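You operate a simulated robot arm through the tools that you are given. There is no shell and no other tool.

Carry out the task below with a simulated robot arm. There is one attempt and no reset: what you move stays moved.

Task
Shut down the grey bench: slider up, plate wiped, readout and tester off.
Fine: the run-out tester; wipe with the blue pad and put it back. What is to be rubbed or washed off counts as gone when no trace of it is left.
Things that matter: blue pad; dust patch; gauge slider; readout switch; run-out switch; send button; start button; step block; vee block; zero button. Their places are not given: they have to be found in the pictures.

Only the result counts: the job must be done as asked and must still hold three seconds after the hand-in. Knocking over, shifting, dropping, spilling or breaking anything else fails it.

Robot
A 7-joint arm with a two-finger parallel gripper, fixed in place. Base frame: the origin is on the floor under the middle of its stand, x ahead of it, y to its left, z up; the work surface is at about z = 844. Readings come in mm, degrees, newtons and seconds.
With the tool pointing down near the work surface it reaches from about 300 to 700 mm from the base axis. Its first joint turns from -66.0 to 66.0 degrees. Payload 1.57 kg.
The TCP is the grasp point between the finger pads, 30 mm short of the fingertips. In the tool frame z runs along the fingers and y along their closing line. The gripper opens to 110 mm. The fingers are 24 mm wide and 12 mm thick; the gripper's body (48 by 112 mm) begins 78 mm behind the TCP.
Orientation is that of the tool frame in the base frame, as [roll, pitch, yaw] about the fixed x, y, z axes, in that order (R = Rz(yaw) Ry(pitch) Rx(roll)). With the fingers straight down and closing along the base's y, the tool's x points along the base's -x, its y along +y and its z along -z.

Tools
- The arm moves only by the tool arm_command. Its arguments are lists of equal length, an entry for each row: "travel": the shift along the tool's x, y, z in mm, a list of three; "angular": the turn, a rotation vector about the tool's x, y, z in rad, a list of three. In form: {"travel": [[tx, ty, tz], ...], "angular": [[wx, wy, wz], ...]}. A call has 1 to 20 rows; each row shifts and turns the commanded pose from where the row before left it, along the tool's axes as they then stand. "jaw" is the closure in counts, from 0 (fully open) to 255 (shut), set as the call begins (left out, the last holds). Each row takes 0.2 s and may step no farther than 50 mm and 8.6 degrees from the row before; otherwise, or with a gripper value out of range, the whole call is refused. A pose out of reach is approached as far as the arm can. The call stops where the force on the tool passes 40 N (or 10 N more than at its start, if that is more) or the arm is blocked; 0.2 s more then pass. Each finger travels about 108 mm/s and halts on what it meets, pressing with about 27 N; the grip force reading is that of the motor and also rises with nothing between the fingers. The clock runs only during rows and for 0.2 s after the last one: add rows that do not move to give the fingers time. The reply holds the time, the measured pose of the TCP, the force on the tool along the base axes, the opening and the grip force, in the units named above and with some noise, with the torque about the TCP (base axes, N m) and any sound that the robot's microphone picked up.
- Cameras (640 x 400 px; columns grow to the right, rows downward): "scene" is fixed at [155.1, -385.3, 1400.6]; the picture's right is [0.86, -0.51, 0.00], its down [-0.31, -0.52, -0.80] and it looks along [0.41, 0.68, -0.60] (base axes); focal length 248 px, centre (320, 200). "wrist" rides on the gripper at [70, 16, -141] in the tool frame; the picture's right is [-0.23, 0.97, 0.00], its down [-0.86, -0.20, -0.48] and it looks along [-0.47, -0.11, 0.88] (tool axes); focal length 222 px, centre (320, 200).
- grab_frame(camera): a new picture of that camera. The clock stands still meanwhile.
- locate(camera, pixels): there is no depth. For up to 12 entries [column, row, z] of the newest picture of that camera ("zoom" is the newest enlarged one), the place [x, y] in the base frame at which the ray of that pixel passes the height z, good to about 2 mm. The clock stands still meanwhile.
- inspect(camera, box): a new picture of the part [left, top, right, bottom] of that camera's present view, enlarged. The clock stands still meanwhile.
- job_done(): hands the job in; it is judged then, once.

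Unless the task says otherwise, let go and move clear before handing in.

The tools are called after "Request:" as a command line: name --argument value ..., lists and objects as JSON in quotes. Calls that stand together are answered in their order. arm_command: Moves the arm, as the interface text tells. Its arguments: {"type":"object","properties":{"travel":{"type":"array","items":{"type":"array","items":{"type":"number"}}},"angular":{"type":"array","items":{"type":"array","items":{"type":"number"}}},"jaw":{"type":"number"}},"required":["travel","angular"]} The other tools are called the same way: grab_frame (camera) takes a picture; locate (camera, pixels) gives the place at which the rays of pixels pass given heights; inspect (camera, box) takes an enlarged picture of a part of a camera's view; job_done () hands the job in.

At the start:

```text
clock: 0.0
position: [406.9, -84.2, 1263.9]
orientation: [179.9, 0.0, -180.0]
wrist_force: [0.3, -0.2, 0.5]
moment: [0.0, -0.02, 0.02]
gripper_width: 110.1
grasp_force: 0.1
```

scene: 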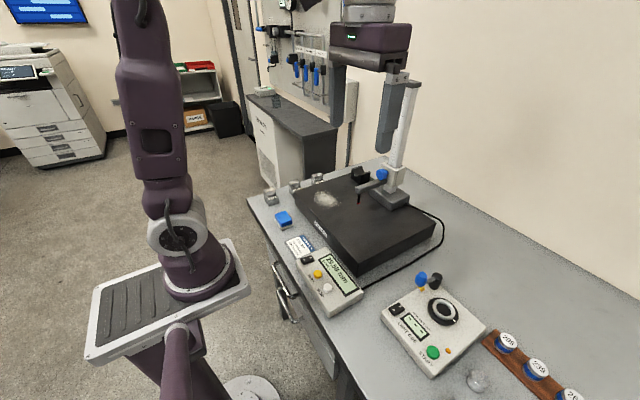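
wrist: 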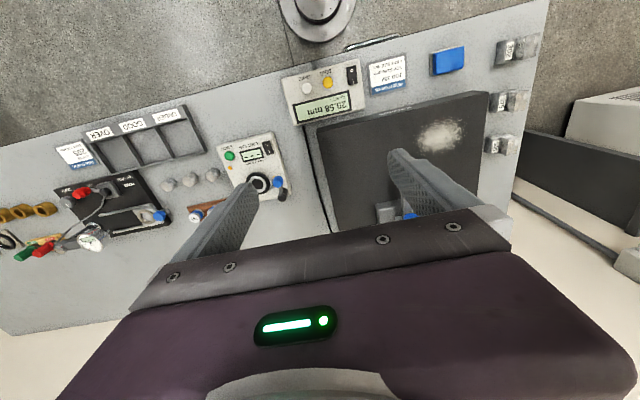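

The scene shows the black plate with a dust patch near (325,200), the blue pad at (284,218), the readout at (330,280) and the tester at (430,330). I'll enlarge these areas before I move anything.

Request:
inspect --camera "scene" --box '[240, 140, 450, 270]'

Request:
inspect --camera "scene" --box '[270, 220, 390, 320]'

Request:
inspect --camera "scene" --box '[370, 260, 500, 390]'

Request:
inspect --camera "wrist" --box '[200, 40, 560, 230]'

Request:
inspect --camera "scene" --box '[340, 60, 440, 220]'

```text
3.05 times, centred on (345, 205) of scene
```

zoom: 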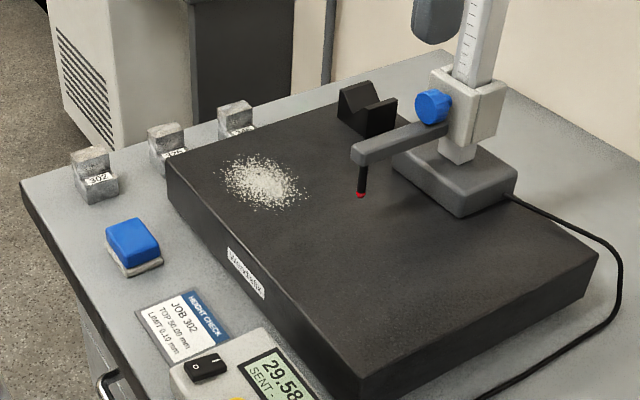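

```text
4.00 times, centred on (330, 270) of scene
```

zoom: 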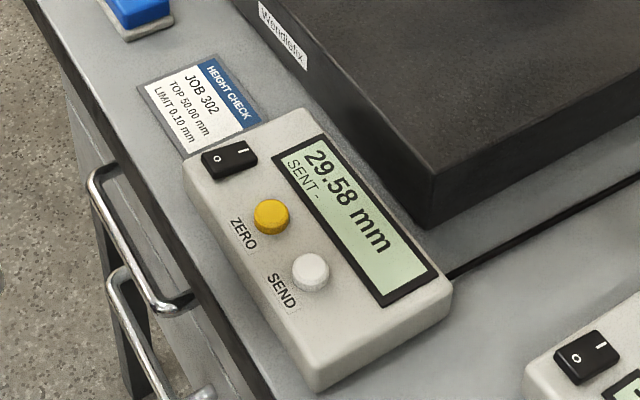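

```text
3.08 times, centred on (435, 325) of scene
```

zoom: 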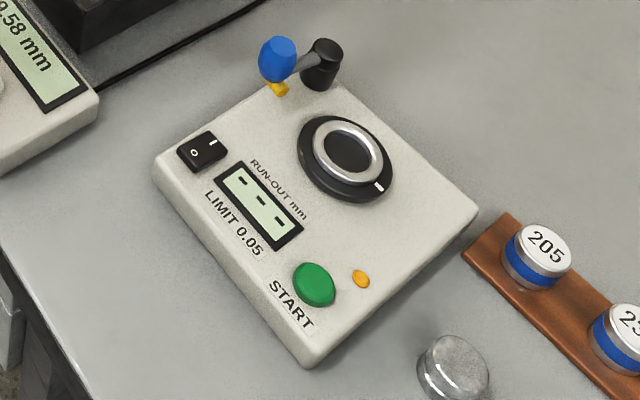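

```text
1.78 times, centred on (380, 135) of wrist
```

zoom: 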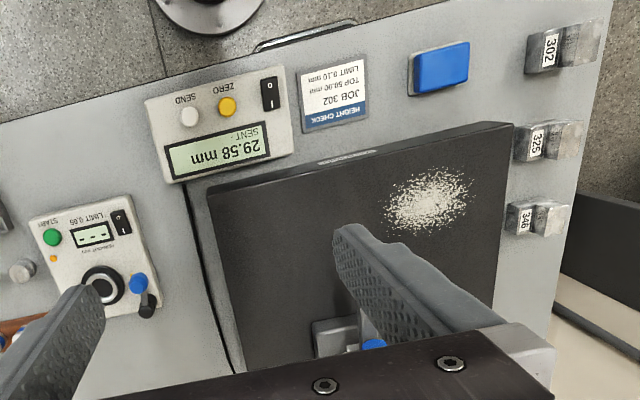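

```text
2.50 times, centred on (390, 140) of scene
```

zoom: 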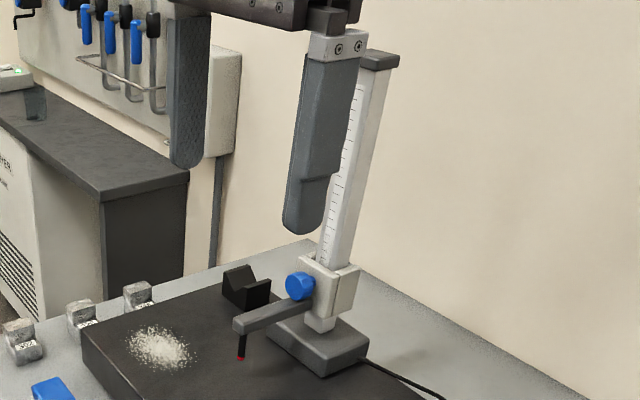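

The close-ups show both rockers with the "I" side apparently pressed (the displays are lit), the blue knob on the gauge slider, and the pad on a light-coloured sole. Next I'll locate the key points at a few candidate heights.

Request:
inspect --camera "scene" --box '[240, 140, 450, 270]'

Request:
locate --camera "zoom" --pixels '[[125, 276, 844], [158, 255, 860], [133, 243, 870], [364, 398, 844], [360, 376, 894], [168, 155, 894], [598, 250, 894], [585, 292, 844], [222, 180, 894], [303, 187, 894], [252, 155, 894], [265, 210, 894]]'

Request:
locate --camera "wrist" --pixels '[[431, 54, 860], [464, 48, 860], [465, 72, 860], [434, 76, 860], [350, 68, 880], [351, 81, 880], [268, 147, 880], [438, 136, 894], [319, 125, 894], [488, 92, 894], [410, 215, 960], [258, 183, 880]]'

```text
3.05 times, centred on (345, 205) of scene
```

zoom: 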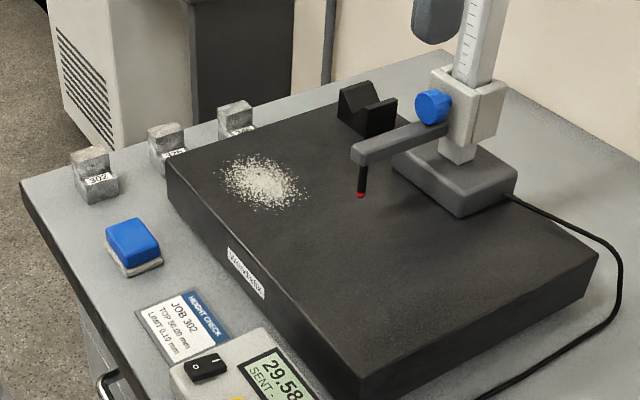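

```text
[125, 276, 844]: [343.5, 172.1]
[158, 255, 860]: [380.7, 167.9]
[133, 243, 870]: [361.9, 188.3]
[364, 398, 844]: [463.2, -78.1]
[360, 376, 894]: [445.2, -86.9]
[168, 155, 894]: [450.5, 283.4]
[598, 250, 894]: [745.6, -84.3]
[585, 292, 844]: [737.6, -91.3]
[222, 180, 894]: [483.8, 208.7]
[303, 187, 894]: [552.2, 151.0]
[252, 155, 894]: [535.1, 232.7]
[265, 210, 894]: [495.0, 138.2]
```

```text
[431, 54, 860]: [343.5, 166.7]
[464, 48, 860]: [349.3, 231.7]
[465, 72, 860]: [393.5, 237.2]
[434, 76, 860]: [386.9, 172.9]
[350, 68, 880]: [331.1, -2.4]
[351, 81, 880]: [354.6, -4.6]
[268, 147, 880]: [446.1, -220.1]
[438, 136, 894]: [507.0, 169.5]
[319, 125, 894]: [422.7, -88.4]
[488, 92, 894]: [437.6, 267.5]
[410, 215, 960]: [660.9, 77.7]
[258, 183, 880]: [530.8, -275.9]
```

The plate corner estimates from the two cameras differ because I may have picked different edges. I'll enlarge the wrist view to get the edges and heights right.

Request:
inspect --camera "wrist" --box '[300, 30, 500, 155]'

Request:
locate --camera "zoom" --pixels '[[320, 320, 844]]'

Request:
inspect --camera "wrist" --box '[270, 40, 370, 140]'

```text
3.20 times, centred on (400, 92) of wrist
```

zoom: 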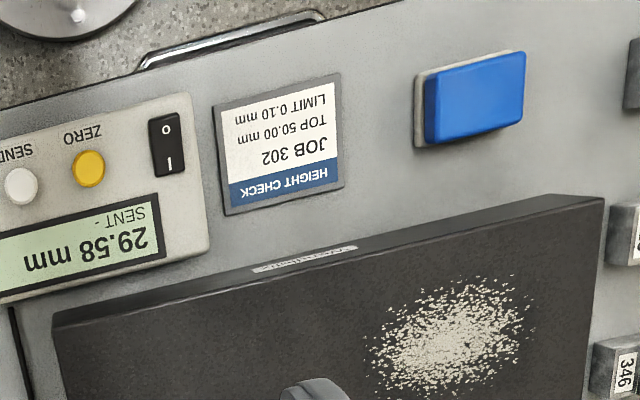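

```text
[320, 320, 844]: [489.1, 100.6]
```

```text
4.00 times, centred on (320, 90) of wrist
```

zoom: 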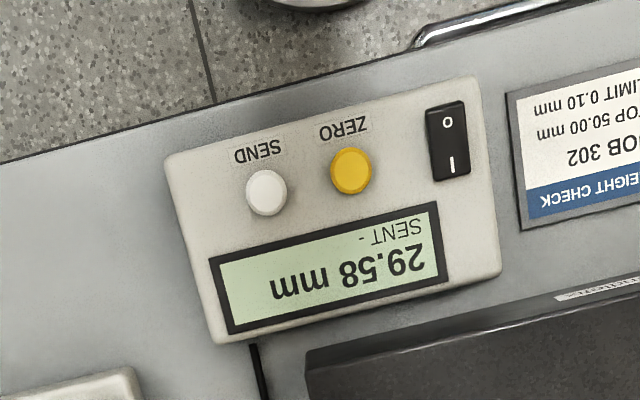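

In the enlargement the plate's front face runs between about (52,310)-(550,195) at the bottom and (55,327)-(604,198) at the top. I'll retake that zoom and locate those points, along with the pad, dust and switch points.

Request:
inspect --camera "wrist" --box '[300, 30, 500, 155]'

Request:
locate --camera "zoom" --pixels '[[52, 312, 844], [55, 327, 894], [604, 198, 894], [415, 147, 844], [427, 145, 860], [524, 120, 860], [525, 52, 860], [427, 73, 860], [148, 118, 880], [190, 92, 880], [152, 180, 880], [186, 170, 880]]'

Request:
locate --camera "zoom" --pixels '[[365, 345, 894], [450, 275, 894], [535, 310, 894], [450, 395, 894], [445, 340, 894], [390, 300, 894], [520, 285, 894], [167, 130, 880], [170, 163, 880], [88, 168, 880]]'

```text
3.20 times, centred on (400, 92) of wrist
```

zoom: 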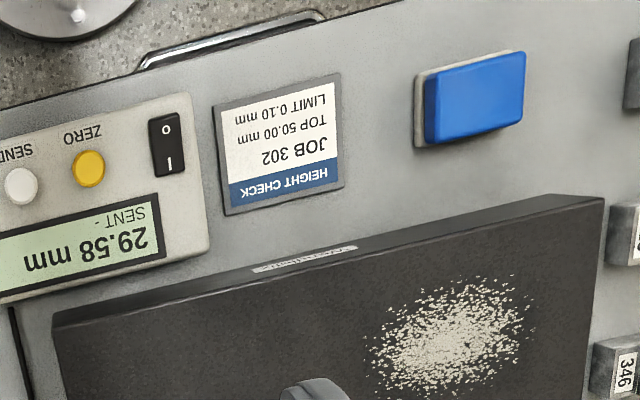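

```text
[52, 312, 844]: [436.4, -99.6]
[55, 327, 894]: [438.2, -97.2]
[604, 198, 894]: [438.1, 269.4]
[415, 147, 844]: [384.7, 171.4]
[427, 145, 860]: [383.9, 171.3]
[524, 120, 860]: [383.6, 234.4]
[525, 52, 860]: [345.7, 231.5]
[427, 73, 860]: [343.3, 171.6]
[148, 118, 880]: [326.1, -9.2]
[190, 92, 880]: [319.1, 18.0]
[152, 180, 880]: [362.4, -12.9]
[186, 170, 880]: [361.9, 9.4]
```

```text
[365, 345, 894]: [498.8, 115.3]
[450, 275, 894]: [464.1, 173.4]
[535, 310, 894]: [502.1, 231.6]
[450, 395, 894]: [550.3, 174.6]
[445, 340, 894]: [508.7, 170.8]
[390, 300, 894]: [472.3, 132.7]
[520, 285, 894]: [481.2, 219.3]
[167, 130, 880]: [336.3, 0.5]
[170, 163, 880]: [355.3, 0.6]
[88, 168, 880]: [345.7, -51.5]
```

Reconciling both cameras puts the plate top at about z≈910, its front edge at x≈436 and its left edge at y≈260. The pad is at about x 344–384, y 171–234, and the dust is centred near (503,163). I'll slide sideways and tilt the tool so the wrist camera looks at the gauge stand.

Request:
arm_command --travel '[[0, 44, 0], [0, 44, 0], [0, 40, 0], [0, 0, 0], [0, 0, 0], [0, 0, 0], [0, 0, 0]]' --angular '[[0, 0, 0], [0, 0, 0], [0, 0, 0], [0, -0.14, 0], [0, -0.14, 0], [0, -0.14, 0], [0, 0, 0]]'

Request:
grab_frame --camera "wrist"

Request:
grab_frame --camera "scene"

```text
clock: 1.6
position: [405.4, 44.9, 1263.7]
orientation: [-179.9, 24.0, -179.9]
wrist_force: [0.4, 0.6, 0.4]
moment: [0.03, -0.01, -0.03]
gripper_width: 110.0
grasp_force: 0.0
```

```text
taken
```

wrist: 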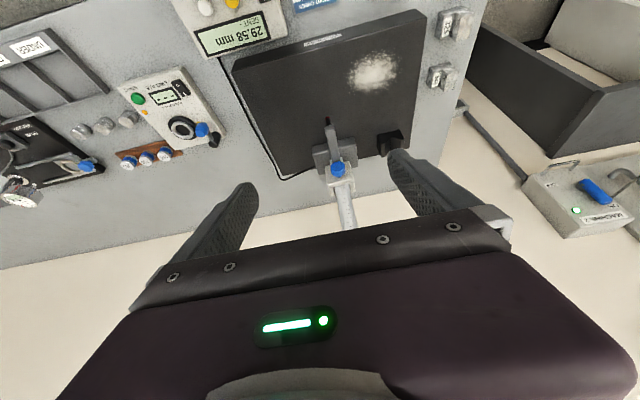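

```text
taken
```

scene: 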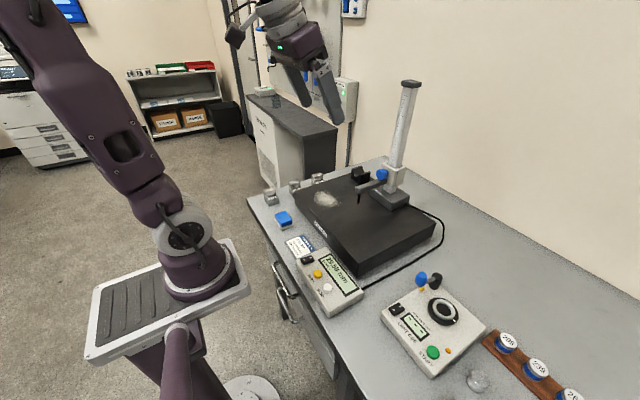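

The stand is now clear in both views, with the blue knob at wrist (337,168) and the column top at scene (411,82). I'll enlarge both.

Request:
inspect --camera "wrist" --box '[290, 100, 410, 200]'

Request:
inspect --camera "scene" --box '[330, 70, 440, 220]'

Request:
inspect --camera "scene" --box '[345, 155, 420, 215]'

```text
4.00 times, centred on (350, 150) of wrist
```

zoom: 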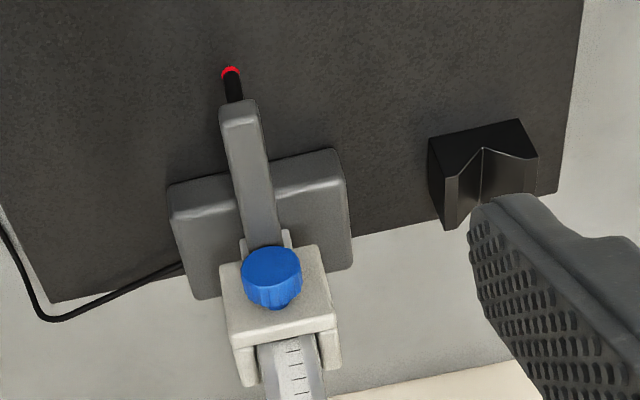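

```text
2.67 times, centred on (385, 145) of scene
```

zoom: 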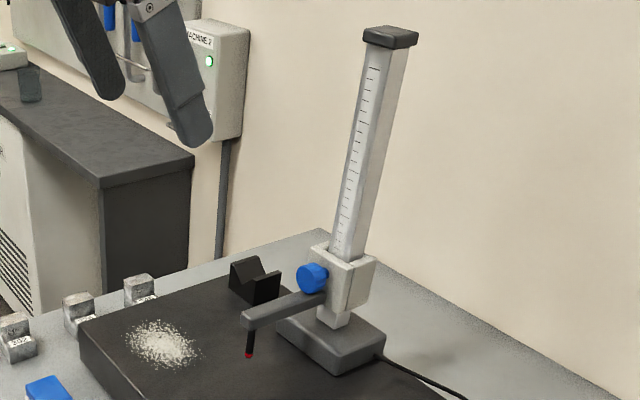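

```text
6.67 times, centred on (382, 185) of scene
```

zoom: 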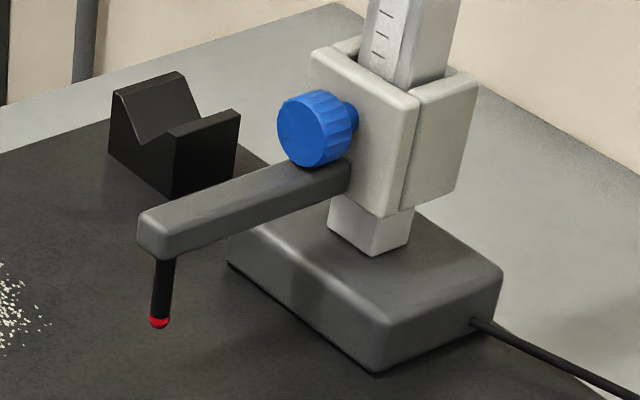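

The blue knob faces the robot, just above the probe arm. I'll triangulate the knob, arm and probe using scene zoom pixels and wrist zoom pixels.

Request:
locate --camera "zoom" --pixels '[[310, 130, 980], [310, 130, 960], [160, 320, 940], [153, 225, 970], [335, 190, 970], [375, 375, 912], [228, 262, 912], [500, 325, 912], [165, 198, 912], [110, 155, 912], [237, 170, 912], [395, 215, 960]]'

Request:
inspect --camera "wrist" --box '[290, 100, 410, 200]'

Request:
locate --camera "zoom" --pixels '[[271, 275, 980], [271, 275, 960], [230, 72, 940], [240, 110, 970], [262, 240, 970], [168, 188, 930], [335, 152, 930], [447, 228, 912], [428, 142, 950], [520, 120, 950], [538, 158, 950], [48, 302, 912]]'

```text
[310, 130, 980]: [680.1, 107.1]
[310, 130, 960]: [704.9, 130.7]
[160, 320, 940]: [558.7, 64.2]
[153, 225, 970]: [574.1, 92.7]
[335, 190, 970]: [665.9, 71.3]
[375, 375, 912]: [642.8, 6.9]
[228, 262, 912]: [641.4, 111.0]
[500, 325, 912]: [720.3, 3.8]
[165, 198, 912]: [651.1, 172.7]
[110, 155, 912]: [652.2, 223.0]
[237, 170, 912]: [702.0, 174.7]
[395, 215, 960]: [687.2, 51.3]
```

```text
4.00 times, centred on (350, 150) of wrist
```

zoom: 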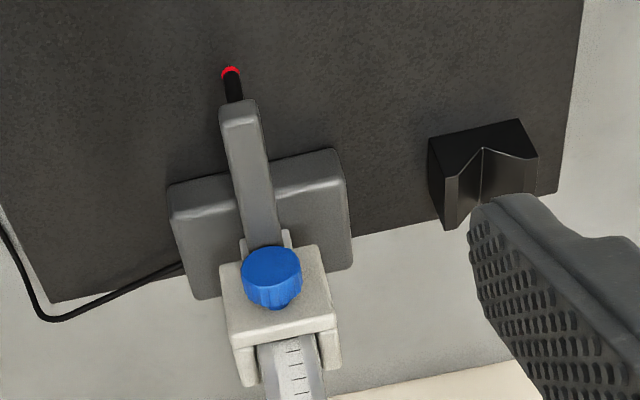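

```text
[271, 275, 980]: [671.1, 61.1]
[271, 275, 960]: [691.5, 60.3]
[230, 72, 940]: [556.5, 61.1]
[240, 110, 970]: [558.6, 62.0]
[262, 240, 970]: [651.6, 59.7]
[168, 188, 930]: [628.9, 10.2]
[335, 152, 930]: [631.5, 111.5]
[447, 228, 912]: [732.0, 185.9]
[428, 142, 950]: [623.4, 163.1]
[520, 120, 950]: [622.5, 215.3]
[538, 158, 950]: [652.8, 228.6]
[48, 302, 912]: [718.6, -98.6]
```

Triangulation gives the knob front at about (631,61,1019), the probe tip at (555,61,943), and so the plate top at z≈912. I'll check the column front, the slider faces and the cap before approaching.

Request:
locate --camera "zoom" --pixels '[[258, 347, 1050], [316, 335, 1050], [220, 270, 1050], [312, 246, 1050], [230, 345, 1050], [337, 315, 1050], [242, 270, 1019], [301, 270, 1019], [270, 247, 1034], [275, 307, 1004]]'

Request:
inspect --camera "scene" --box '[330, 70, 440, 220]'

Request:
locate --camera "zoom" --pixels '[[363, 40, 1260], [403, 50, 1260], [372, 28, 1275], [418, 40, 1260], [328, 257, 1040], [375, 258, 1040], [345, 310, 985], [300, 280, 1019], [325, 265, 1019]]'

```text
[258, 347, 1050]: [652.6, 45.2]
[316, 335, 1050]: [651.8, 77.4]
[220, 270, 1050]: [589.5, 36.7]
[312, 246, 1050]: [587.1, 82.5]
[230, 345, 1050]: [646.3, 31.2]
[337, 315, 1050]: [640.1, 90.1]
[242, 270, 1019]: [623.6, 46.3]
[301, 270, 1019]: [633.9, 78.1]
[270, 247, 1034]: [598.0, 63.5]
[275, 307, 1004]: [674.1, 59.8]
```

```text
2.67 times, centred on (385, 145) of scene
```

zoom: 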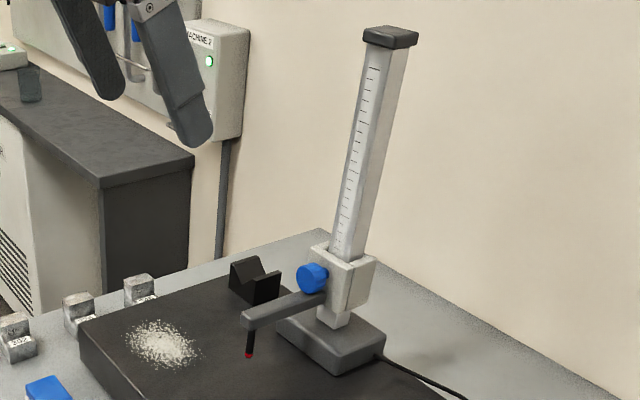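

```text
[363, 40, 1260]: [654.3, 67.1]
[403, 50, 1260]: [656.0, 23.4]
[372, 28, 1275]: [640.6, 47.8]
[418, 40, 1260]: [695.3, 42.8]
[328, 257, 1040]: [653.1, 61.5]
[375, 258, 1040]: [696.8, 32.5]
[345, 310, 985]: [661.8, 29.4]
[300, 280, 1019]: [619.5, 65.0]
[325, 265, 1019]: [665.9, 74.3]
```

The knob is about 32 mm across (y 46–78, x 620–646), the slider front is at x≈648 and the column runs up to z≈1255. I'll straighten the tool and descend to (520,61,1030), in front of the probe arm.

Request:
arm_command --travel '[[0, 0, 0], [0, 0, 0], [0, 0, 0], [0, 0, 0], [-19.1, 2.7, 39], [-19.1, 2.7, 39], [-19.1, 2.7, 39], [-19.1, 2.7, 39], [-19.1, 2.7, 39], [-19.1, 2.6, 38.7], [0, 0, 0]]' --angular '[[0, 0.14, 0], [0, 0.14, 0], [0, 0.139, 0], [0, 0, 0], [0, 0, 0], [0, 0, 0], [0, 0, 0], [0, 0, 0], [0, 0, 0], [0, 0, 0], [0, 0, 0]]'

Request:
grab_frame --camera "wrist"

Request:
grab_frame --camera "scene"

```text
clock: 4.0
position: [522.1, 58.3, 1030.9]
orientation: [-180.0, 0.0, -179.9]
wrist_force: [-0.1, 0.4, 0.5]
moment: [0.02, 0.0, -0.01]
gripper_width: 109.9
grasp_force: 0.0
```

```text
taken
```

wrist: 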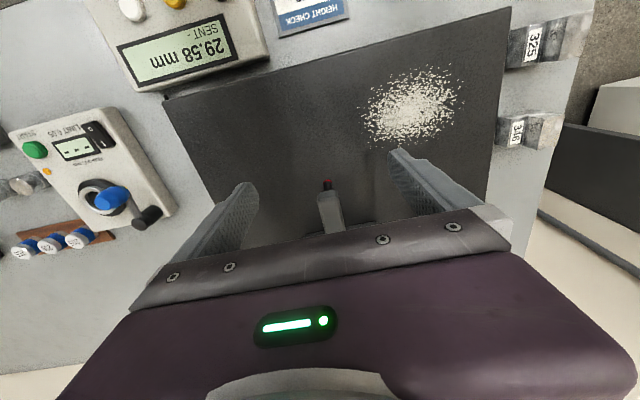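

```text
taken
```

scene: 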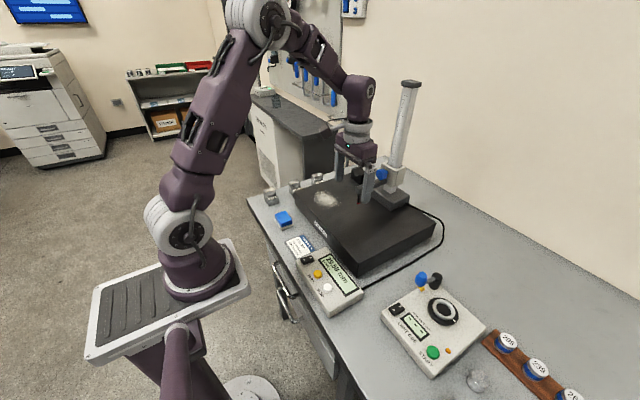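

The arm tip sits between the fingers at wrist (330,195), and the dust patch is well exposed at (415,107). I'll locate both here at their heights before going forward.

Request:
inspect --camera "wrist" --box '[280, 40, 520, 220]'

Request:
locate --camera "wrist" --pixels '[[318, 192, 996], [340, 190, 996], [327, 184, 944], [357, 112, 912], [466, 90, 912], [405, 62, 912], [412, 152, 912], [415, 107, 912], [510, 7, 912], [165, 98, 912], [484, 205, 912]]'

```text
2.22 times, centred on (400, 130) of wrist
```

zoom: 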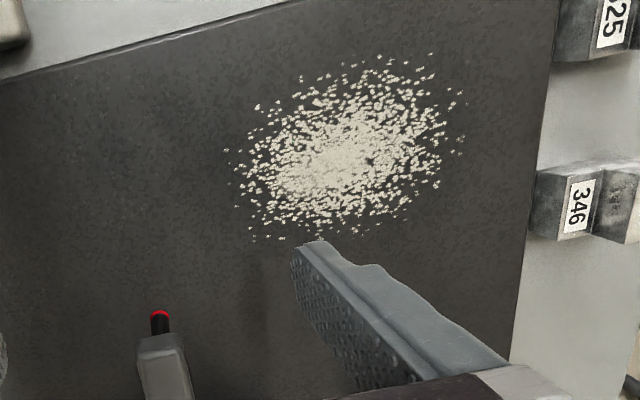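

```text
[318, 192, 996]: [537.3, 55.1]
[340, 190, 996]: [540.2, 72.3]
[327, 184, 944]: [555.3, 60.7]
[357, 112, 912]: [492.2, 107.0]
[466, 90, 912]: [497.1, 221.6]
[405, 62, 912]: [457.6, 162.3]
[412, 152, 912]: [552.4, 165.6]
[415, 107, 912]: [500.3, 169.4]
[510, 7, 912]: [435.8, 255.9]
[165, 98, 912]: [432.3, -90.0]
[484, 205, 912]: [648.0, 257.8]
```

The arm centre is at y≈61–63, and the dust spans x≈458–550, y≈105–225 at z=912. I'll move forward with the fingers straddling the arm and knob, to x≈624.

Request:
arm_command --travel '[[-34, 1.5, 0], [-34, 1.5, 0], [-34, 0, 0], [0, 0, 0]]' --angular '[[0, 0, 0], [0, 0, 0], [0, 0, 0], [0, 0, 0]]'

Request:
inspect --camera "scene" --box '[320, 100, 430, 220]'

Request:
grab_frame --camera "wrist"

```text
clock: 5.0
position: [623.5, 62.6, 1027.7]
orientation: [-180.0, -0.2, 179.9]
wrist_force: [-18.3, -1.9, -4.2]
moment: [0.21, -1.96, -0.14]
gripper_width: 110.2
grasp_force: 0.2
```

```text
3.33 times, centred on (375, 160) of scene
```

zoom: 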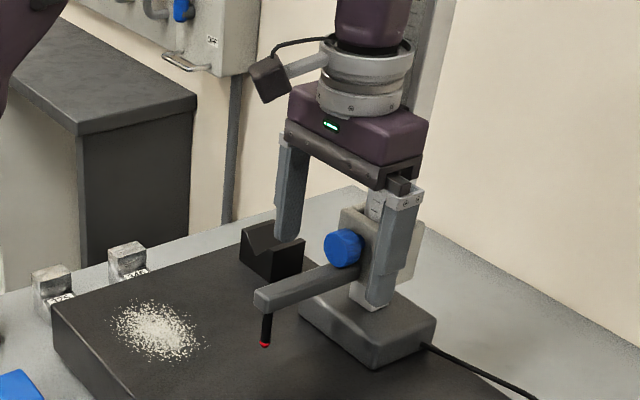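

```text
taken
```

wrist: 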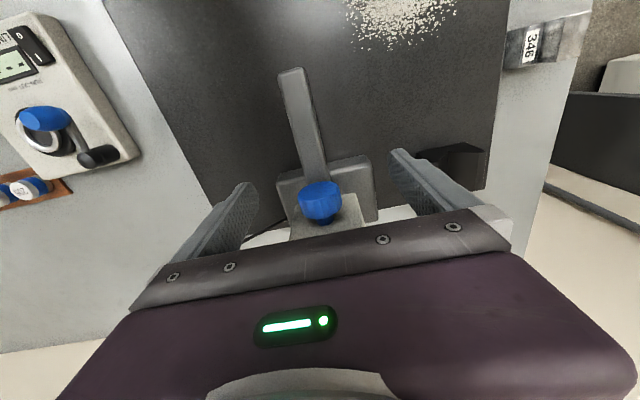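

The force reads −18 N in x with the moment about 107 mm above the TCP, so the gripper body is touching the column. I'll back off 28 mm, tilt the tool 24° so the body leans away from the column, and look again.

Request:
arm_command --travel '[[28, 0, 0], [0, 0, 0], [0, 0, 0], [0, 0, 0], [0, 0, 0]]' --angular '[[0, 0, 0], [0, -0.14, 0], [0, -0.14, 0], [0, -0.139, 0], [0, 0, 0]]'

Request:
grab_frame --camera "wrist"

Request:
inspect --camera "scene" --box '[320, 70, 440, 220]'

```text
clock: 6.2
position: [596.0, 62.7, 1029.8]
orientation: [-179.9, 24.1, 180.0]
wrist_force: [0.1, 0.2, 0.1]
moment: [0.01, -0.01, 0.03]
gripper_width: 109.8
grasp_force: 0.0
```

```text
taken
```

wrist: 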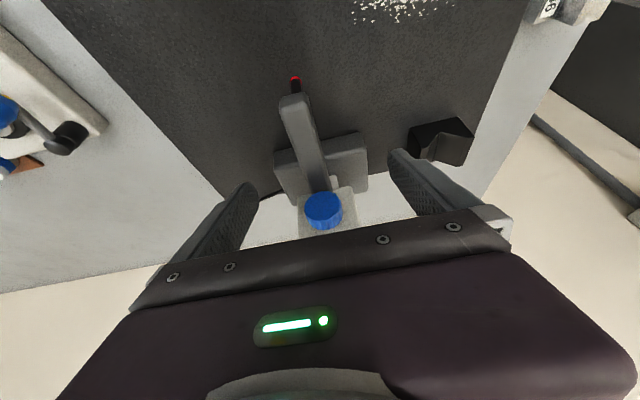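

```text
2.67 times, centred on (380, 145) of scene
```

zoom: 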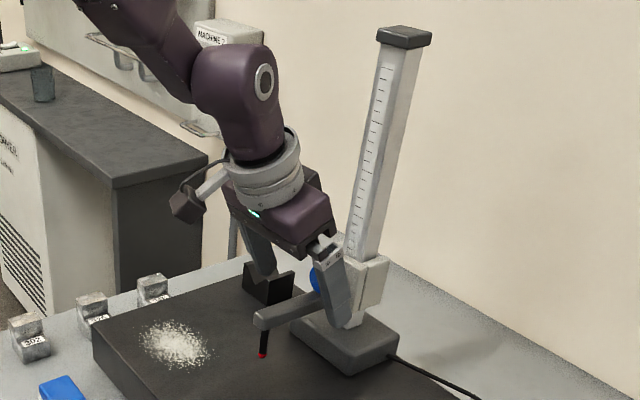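

The force is back to zero and the body is clear of the column. I'll locate the knob from this close view.

Request:
inspect --camera "wrist" --box '[260, 60, 400, 245]'

Request:
locate --camera "wrist" --pixels '[[304, 212, 1019], [343, 210, 1019], [323, 192, 1019], [323, 193, 1035], [295, 78, 944], [274, 153, 935], [362, 133, 935], [281, 205, 912], [323, 228, 1004]]'

```text
2.16 times, centred on (330, 152) of wrist
```

zoom: 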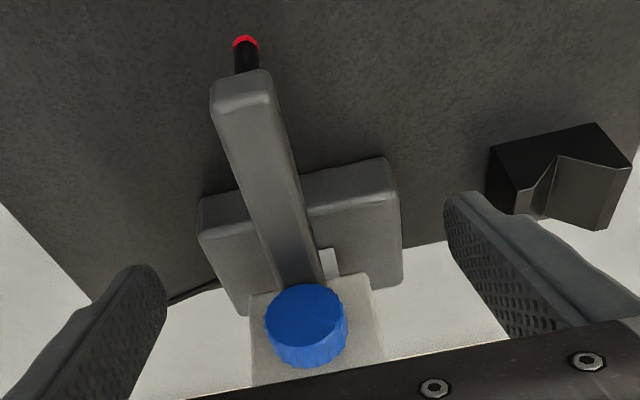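

```text
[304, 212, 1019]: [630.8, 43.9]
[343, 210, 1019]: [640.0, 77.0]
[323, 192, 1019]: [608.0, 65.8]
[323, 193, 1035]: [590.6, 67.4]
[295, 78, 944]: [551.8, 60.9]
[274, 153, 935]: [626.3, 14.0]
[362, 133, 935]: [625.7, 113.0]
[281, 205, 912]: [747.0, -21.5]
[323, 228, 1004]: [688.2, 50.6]
```

The knob is centred at y≈60.5. I'll move forward to (622,61,1024) while still open and check the forces.

Request:
arm_command --travel '[[-10.9, -0.8, 7.6], [-10.8, -0.8, 7.5], [0, 0, 0]]' --angular '[[0, 0, 0], [0, 0, 0], [0, 0, 0]]'

Request:
inspect --camera "scene" --box '[340, 130, 420, 220]'

Request:
grab_frame --camera "wrist"

```text
clock: 7.0
position: [621.2, 62.7, 1023.9]
orientation: [179.9, 24.1, -179.9]
wrist_force: [0.0, 0.0, -0.4]
moment: [-0.01, 0.0, -0.01]
gripper_width: 109.9
grasp_force: 0.2
```

```text
4.44 times, centred on (380, 175) of scene
```

zoom: 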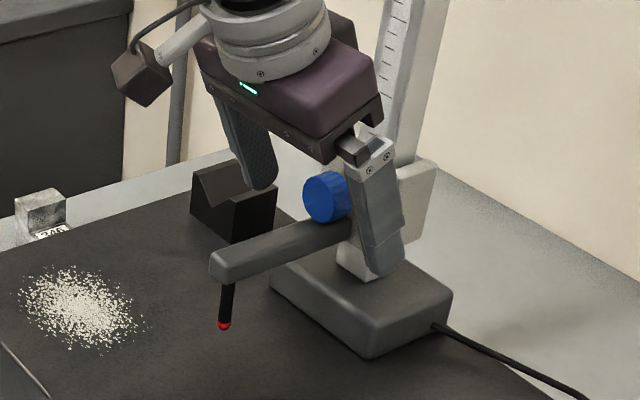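

```text
taken
```

wrist: 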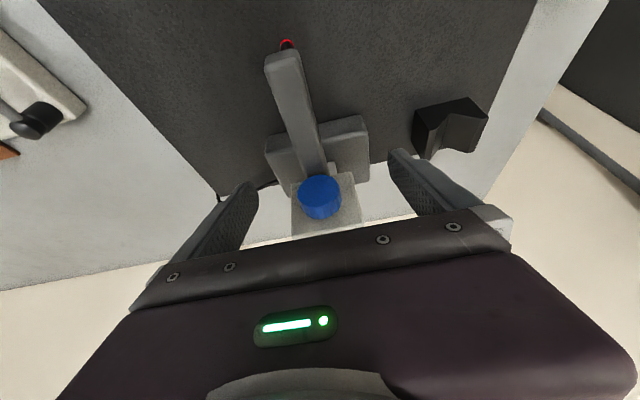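

No contact, and the knob at wrist (320,197) lies on the TCP pixel between the pads. I'll close on the knob.

Request:
arm_command --travel '[[0, 0, 0], [0, 0, 0], [0, 0, 0], [0, 0, 0]]' --angular '[[0, 0, 0], [0, 0, 0], [0, 0, 0], [0, 0, 0]]' --jaw 255

Request:
grab_frame --camera "wrist"

```text
clock: 8.0
position: [621.5, 59.5, 1024.6]
orientation: [-179.8, 24.0, 180.0]
wrist_force: [1.5, -15.4, -1.0]
moment: [-0.13, -0.06, 0.08]
gripper_width: 31.8
grasp_force: 40.7
```

```text
taken
```

wrist: 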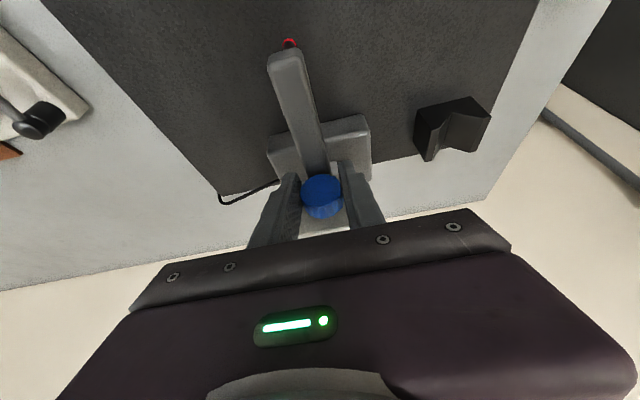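

The grip holds at 31.8 mm, with a −15 N side force because I was about 3 mm off in y. I'll relieve that and try a short lift of about 12 mm.

Request:
arm_command --travel '[[0, -2.0, 0], [0, 0, 0], [-2.4, 0, -5.5], [-2.4, 0, -5.5], [0, 0, 0]]' --angular '[[0, 0, 0], [0, 0, 0], [0, 0, 0], [0, 0, 0], [0, 0, 0]]'

Request:
inspect --camera "scene" --box '[260, 130, 420, 320]'

```text
clock: 9.2
position: [622.1, 61.0, 1037.4]
orientation: [179.9, 24.0, -179.9]
wrist_force: [5.8, -3.1, -4.1]
moment: [0.09, 0.31, -0.43]
gripper_width: 31.8
grasp_force: 40.3
```

```text
2.11 times, centred on (340, 225) of scene
```

zoom: 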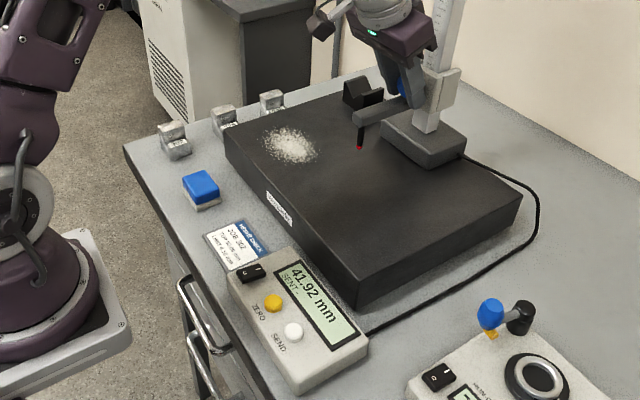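

The readout now shows 41.92 mm, so the slider moves up freely with only about 5 N. I'll lift another 100 mm.

Request:
arm_command --travel '[[-8.1, 0, -18.3], [-8.1, 0, -18.3], [-8.1, 0, -18.3], [-8.1, 0, -18.3], [-8.1, 0, -18.3], [0, 0, 0]]' --angular '[[0, 0, 0], [0, 0, 0], [0, 0, 0], [0, 0, 0], [0, 0, 0], [0, 0, 0]]'

Request:
inspect --camera "scene" --box '[260, 60, 440, 320]'

```text
clock: 10.6
position: [620.8, 60.1, 1138.1]
orientation: [-180.0, 24.1, 179.9]
wrist_force: [13.1, -2.6, 0.0]
moment: [-0.06, -0.27, -0.37]
gripper_width: 31.7
grasp_force: 40.8
```

```text
1.54 times, centred on (350, 190) of scene
```

zoom: 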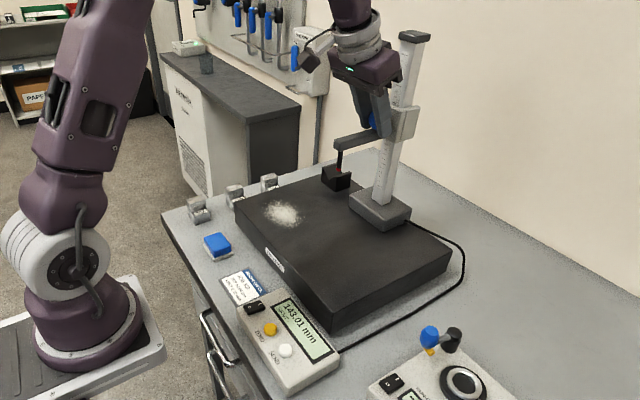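

The readout shows 143.01 mm and the slider is still moving freely, though it pulls about 13 N in x. I'll nudge +1.5 mm in x and continue up in smaller steps.

Request:
arm_command --travel '[[-1.4, 0.5, 0.6], [-6.1, 0, -13.7], [-6.1, 0, -13.7], [-6.1, 0, -13.7], [-4.05, 0, -9.15], [0, 0, 0]]' --angular '[[0, 0, 0], [0, 0, 0], [0, 0, 0], [0, 0, 0], [0, 0, 0], [0, 0, 0]]'

Request:
inspect --camera "scene" --box '[260, 60, 440, 320]'

```text
clock: 12.0
position: [621.7, 60.2, 1194.0]
orientation: [179.9, 24.1, 179.9]
wrist_force: [7.9, -10.3, -1.5]
moment: [-0.06, 0.06, 0.13]
gripper_width: 31.8
grasp_force: 40.5
```

```text
1.54 times, centred on (350, 190) of scene
```

zoom: 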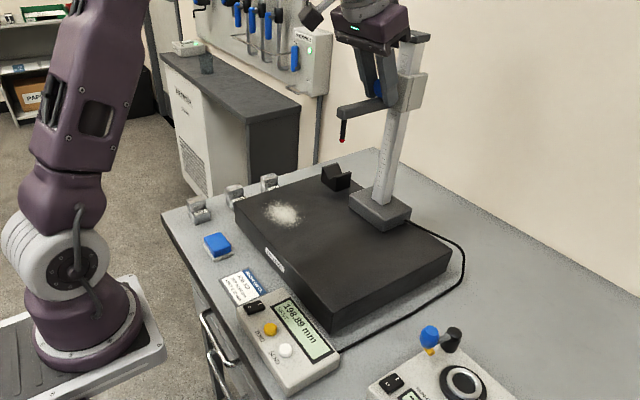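

The readout shows 198.89 mm and the slider top is just short of the cap. I'll correct y by −1 mm and go up in 5 mm steps until it meets its stop.

Request:
arm_command --travel '[[-0.5, -1.2, 0.2], [-2.03, 0, -4.57], [-2.03, 0, -4.57], [-2.03, 0, -4.57], [-2.03, 0, -4.57], [0, 0, 0]]' --angular '[[0, 0, 0], [0, 0, 0], [0, 0, 0], [0, 0, 0], [0, 0, 0], [0, 0, 0]]'

Request:
inspect --camera "scene" --box '[350, 60, 450, 140]'

Request:
inspect --camera "scene" --box '[290, 240, 370, 310]'

```text
clock: 13.4
position: [620.5, 60.8, 1210.9]
orientation: [-180.0, 23.7, -179.9]
wrist_force: [-6.9, -1.7, -34.6]
moment: [-0.02, 0.64, -0.04]
gripper_width: 31.8
grasp_force: 40.4
```

```text
5.00 times, centred on (400, 100) of scene
```

zoom: 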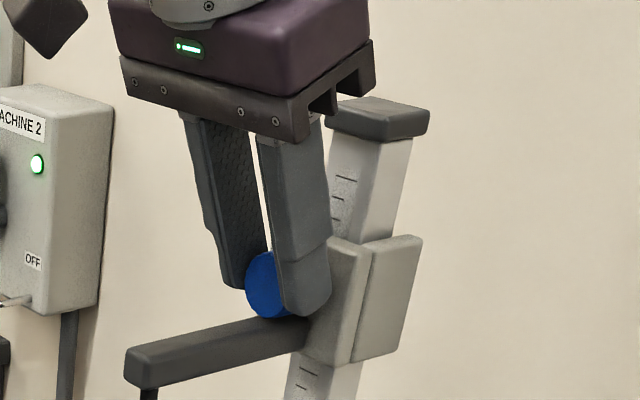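

```text
5.71 times, centred on (330, 275) of scene
```

zoom: 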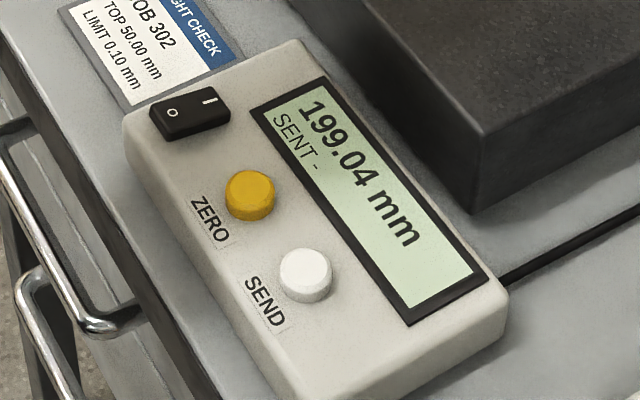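

At 199.04 mm the slider is hard against its upper stop: −35 N, and the fingers slipped on the knob. I'll open the gripper and check whether it stays up.

Request:
arm_command --travel '[[0, 0, 0], [0, 0, 0], [0, 0, 0], [0, 0, 0]]' --angular '[[0, 0, 0], [0, 0, 0], [0, 0, 0], [0, 0, 0]]' --jaw 0

Request:
inspect --camera "scene" --box '[290, 240, 370, 310]'

Request:
inspect --camera "scene" --box '[350, 60, 450, 140]'

```text
clock: 14.4
position: [621.9, 60.3, 1212.8]
orientation: [180.0, 24.1, -180.0]
wrist_force: [-0.6, -0.1, 0.0]
moment: [0.01, 0.0, 0.02]
gripper_width: 110.0
grasp_force: 0.1
```

```text
5.71 times, centred on (330, 275) of scene
```

zoom: 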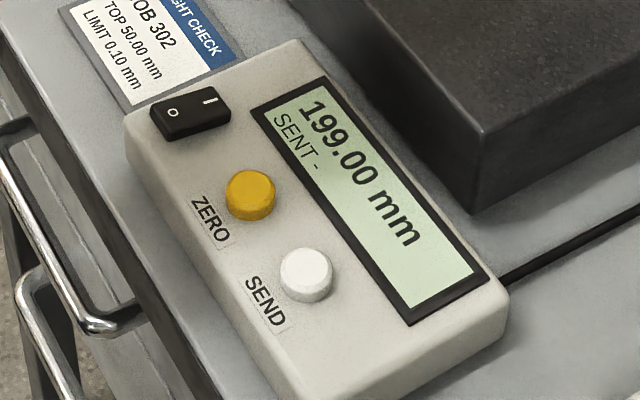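

```text
5.00 times, centred on (400, 100) of scene
```

zoom: 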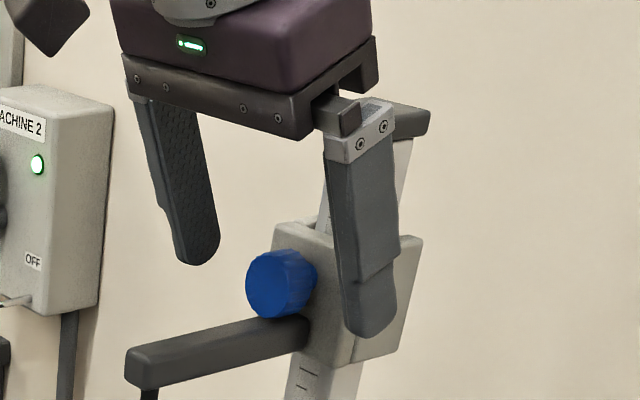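

The slider stays at 199.00 mm after release. I'll retreat, straighten the tool and go above the blue pad.

Request:
arm_command --travel '[[39.3, 0, -17.5], [39.3, 0, -17.5], [39.3, 0, -17.5], [0, 0, 0], [0, 0, 0], [0, 0, 0], [21.3, 23.8, 22], [21.3, 23.8, 22], [21.3, 23.8, 22], [21.3, 23.8, 22], [21.3, 23.8, 22], [21.3, 23.8, 22], [0, 0, 0]]' --angular '[[0, 0, 0], [0, 0, 0], [0, 0, 0], [0, 0.14, 0], [0, 0.14, 0], [0, 0.139, 0], [0, 0, 0], [0, 0, 0], [0, 0, 0], [0, 0, 0], [0, 0, 0], [0, 0, 0], [0, 0, 0]]'

Request:
grab_frame --camera "wrist"

Request:
grab_frame --camera "scene"

```text
clock: 17.2
position: [366.6, 203.5, 1079.4]
orientation: [-180.0, 0.1, 180.0]
wrist_force: [-0.7, -0.4, 0.1]
moment: [-0.02, 0.01, -0.01]
gripper_width: 110.1
grasp_force: 0.0
```

```text
taken
```

wrist: 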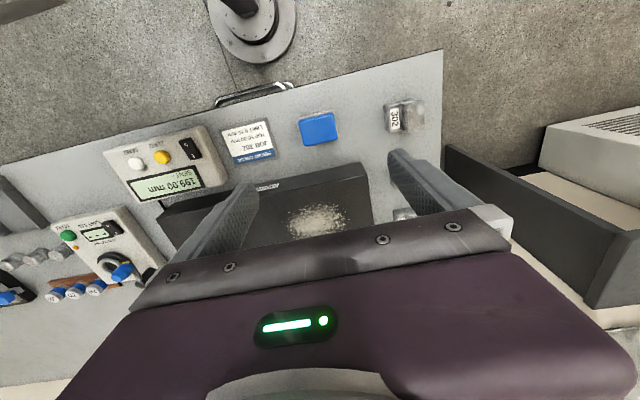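

```text
taken
```

scene: 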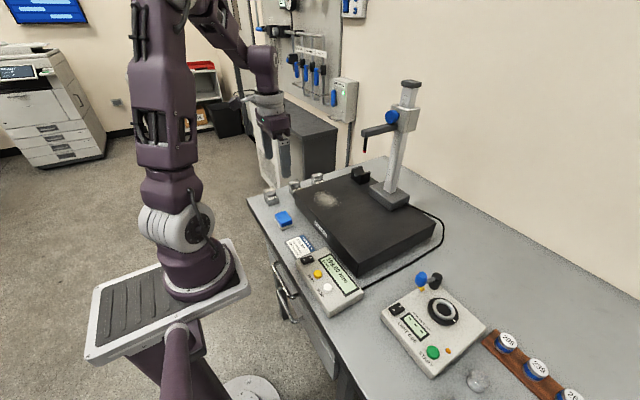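

The pad is visible at wrist (319,129) and scene (284,218). I'll zoom in to measure its size, height and orientation.

Request:
inspect --camera "scene" --box '[260, 195, 320, 240]'

Request:
locate --camera "zoom" --pixels '[[230, 310, 844], [344, 245, 844], [245, 275, 860], [330, 220, 860], [330, 220, 870], [185, 160, 870], [270, 120, 870], [235, 235, 870], [320, 180, 870]]'

Request:
inspect --camera "wrist" --box '[280, 100, 360, 160]'

```text
8.89 times, centred on (290, 218) of scene
```

zoom: 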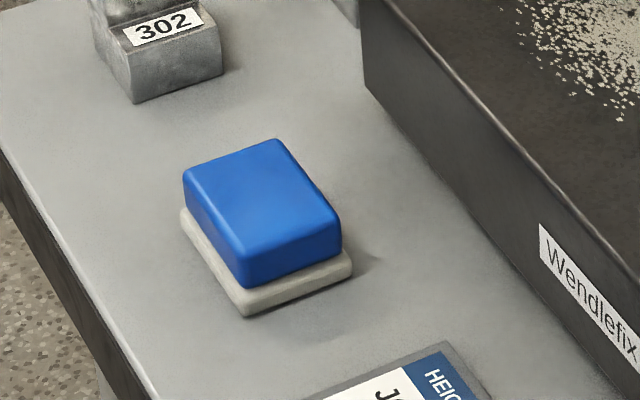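

```text
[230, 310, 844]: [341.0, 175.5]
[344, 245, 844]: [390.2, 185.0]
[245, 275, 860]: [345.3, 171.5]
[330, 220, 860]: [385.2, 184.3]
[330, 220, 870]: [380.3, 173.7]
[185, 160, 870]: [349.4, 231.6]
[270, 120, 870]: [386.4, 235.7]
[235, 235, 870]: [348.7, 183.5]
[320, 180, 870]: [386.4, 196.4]
```

```text
6.67 times, centred on (320, 130) of wrist
```

zoom: 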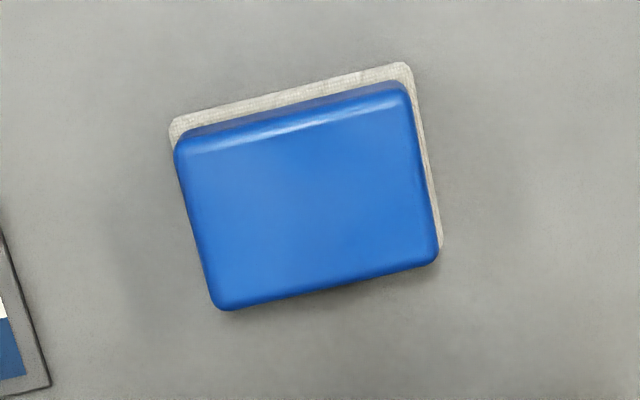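

The pad is a blue block on a slightly larger felt sole. I'll locate the corners in this wrist zoom.

Request:
locate --camera "zoom" --pixels '[[170, 122, 850], [410, 62, 850], [443, 248, 850], [175, 150, 872], [408, 85, 872], [440, 258, 872], [215, 310, 872], [190, 150, 876], [402, 97, 876], [308, 195, 876]]'

```text
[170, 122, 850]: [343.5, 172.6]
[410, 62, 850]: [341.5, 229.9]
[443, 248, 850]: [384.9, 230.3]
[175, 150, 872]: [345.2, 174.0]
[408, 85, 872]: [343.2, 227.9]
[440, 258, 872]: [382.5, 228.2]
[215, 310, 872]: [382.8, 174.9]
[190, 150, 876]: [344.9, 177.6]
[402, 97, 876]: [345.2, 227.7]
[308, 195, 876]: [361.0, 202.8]
```

The pad sole spans x≈342–386, y≈172–231, with the blue grip at about 38×54 mm centred at (364,201.5) and its top at z≈874. I'll narrow the opening to about 75 mm and descend to TCP z≈886, keeping the tips above the felt sole.

Request:
arm_command --travel '[[2, -2, 40], [0, 0, 45], [0, 0, 45], [0, 0, 40], [0, 0, 0]]' --angular '[[0, 0, 0], [0, 0, 0], [0, 0, 0], [0, 0, 0], [0, 0, 0]]' --jaw 78

Request:
grab_frame --camera "wrist"

Request:
inspect --camera "scene" --box '[240, 150, 340, 250]'

```text
clock: 18.4
position: [363.5, 199.1, 909.8]
orientation: [-180.0, 0.2, -179.9]
wrist_force: [1.6, 0.3, 0.1]
moment: [0.03, 0.0, 0.01]
gripper_width: 76.2
grasp_force: 0.0
```

```text
taken
```

wrist: 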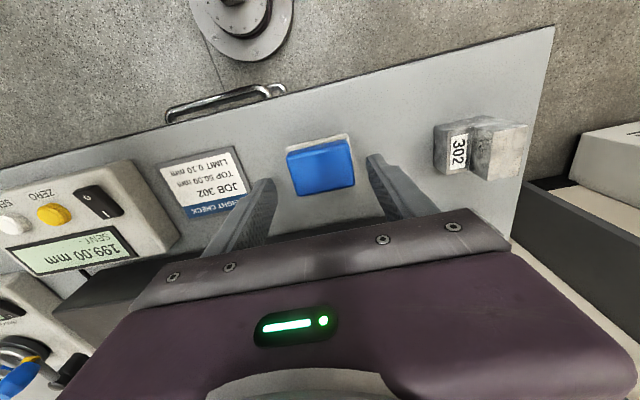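

```text
4.00 times, centred on (290, 200) of scene
```

zoom: 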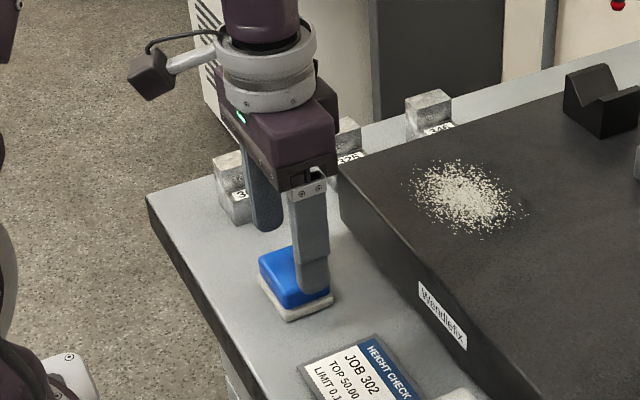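

The pad is centred between the fingers at wrist (322,167). I'll do a last check of the blue grip corners from here.

Request:
inspect --camera "wrist" --box '[270, 120, 370, 205]'

Request:
locate --camera "wrist" --pixels '[[287, 155, 874], [347, 141, 874], [355, 184, 874], [298, 194, 874], [322, 168, 874], [434, 172, 844], [434, 130, 880]]'

```text
4.71 times, centred on (320, 162) of wrist
```

zoom: 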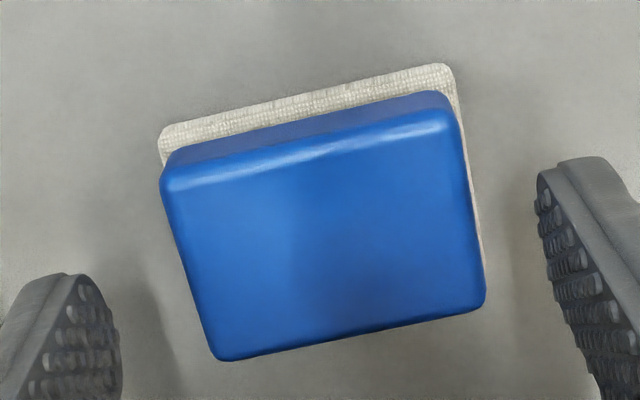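

```text
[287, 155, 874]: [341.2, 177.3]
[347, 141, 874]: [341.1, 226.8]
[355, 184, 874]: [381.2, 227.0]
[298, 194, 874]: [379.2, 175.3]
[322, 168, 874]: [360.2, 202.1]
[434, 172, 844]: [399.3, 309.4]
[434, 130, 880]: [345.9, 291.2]
```

The pad centre is about (361.5,201.5). I'll descend 25 mm, shift slightly, and then close on it.

Request:
arm_command --travel '[[1.5, 1.5, 12], [0, 0, 12.5], [0, 0, 0]]' --angular '[[0, 0, 0], [0, 0, 0], [0, 0, 0]]'

Request:
inspect --camera "scene" --box '[260, 180, 330, 240]'

```text
clock: 19.2
position: [362.4, 199.3, 884.1]
orientation: [179.9, 0.0, -179.9]
wrist_force: [0.1, 0.9, 0.5]
moment: [0.04, 0.01, 0.02]
gripper_width: 76.3
grasp_force: 0.0
```

```text
6.67 times, centred on (295, 210) of scene
```

zoom: 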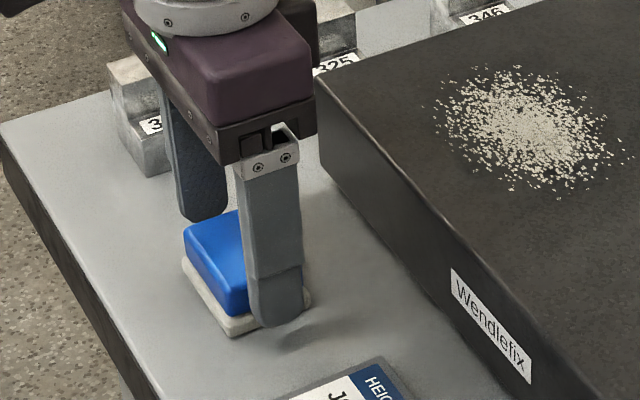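

The fingers straddle the blue grip with no contact. I'll close on it.

Request:
arm_command --travel '[[0, 1, 0], [0, 0, 0], [0, 0, 0]]' --angular '[[0, 0, 0], [0, 0, 0], [0, 0, 0]]' --jaw 255

Request:
inspect --camera "scene" --box '[260, 180, 330, 240]'

Request:
grab_frame --camera "wrist"

```text
clock: 20.0
position: [363.4, 201.9, 886.2]
orientation: [-179.9, 0.0, -179.9]
wrist_force: [-0.4, -4.4, 11.9]
moment: [-0.19, 0.03, 0.01]
gripper_width: 54.9
grasp_force: 26.9
```

```text
6.67 times, centred on (295, 210) of scene
```

zoom: 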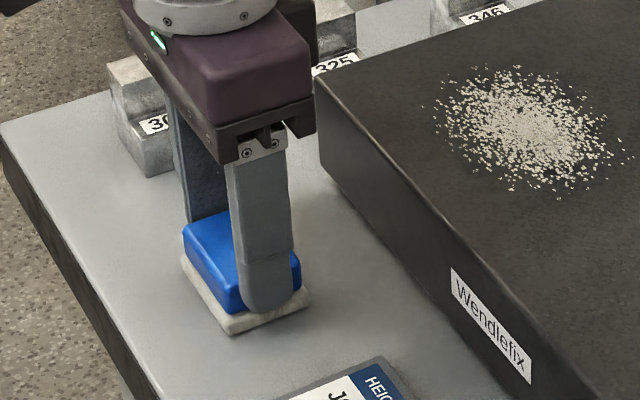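

```text
taken
```

wrist: 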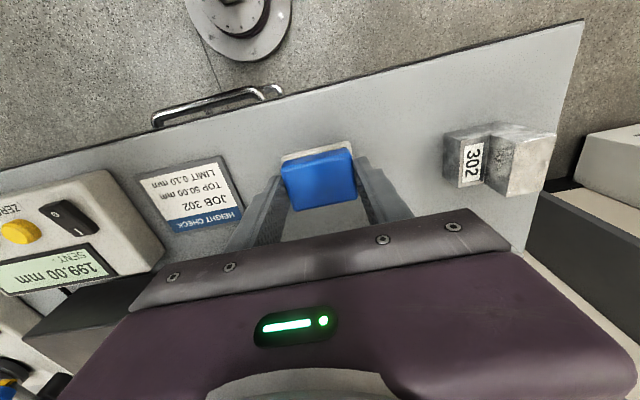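

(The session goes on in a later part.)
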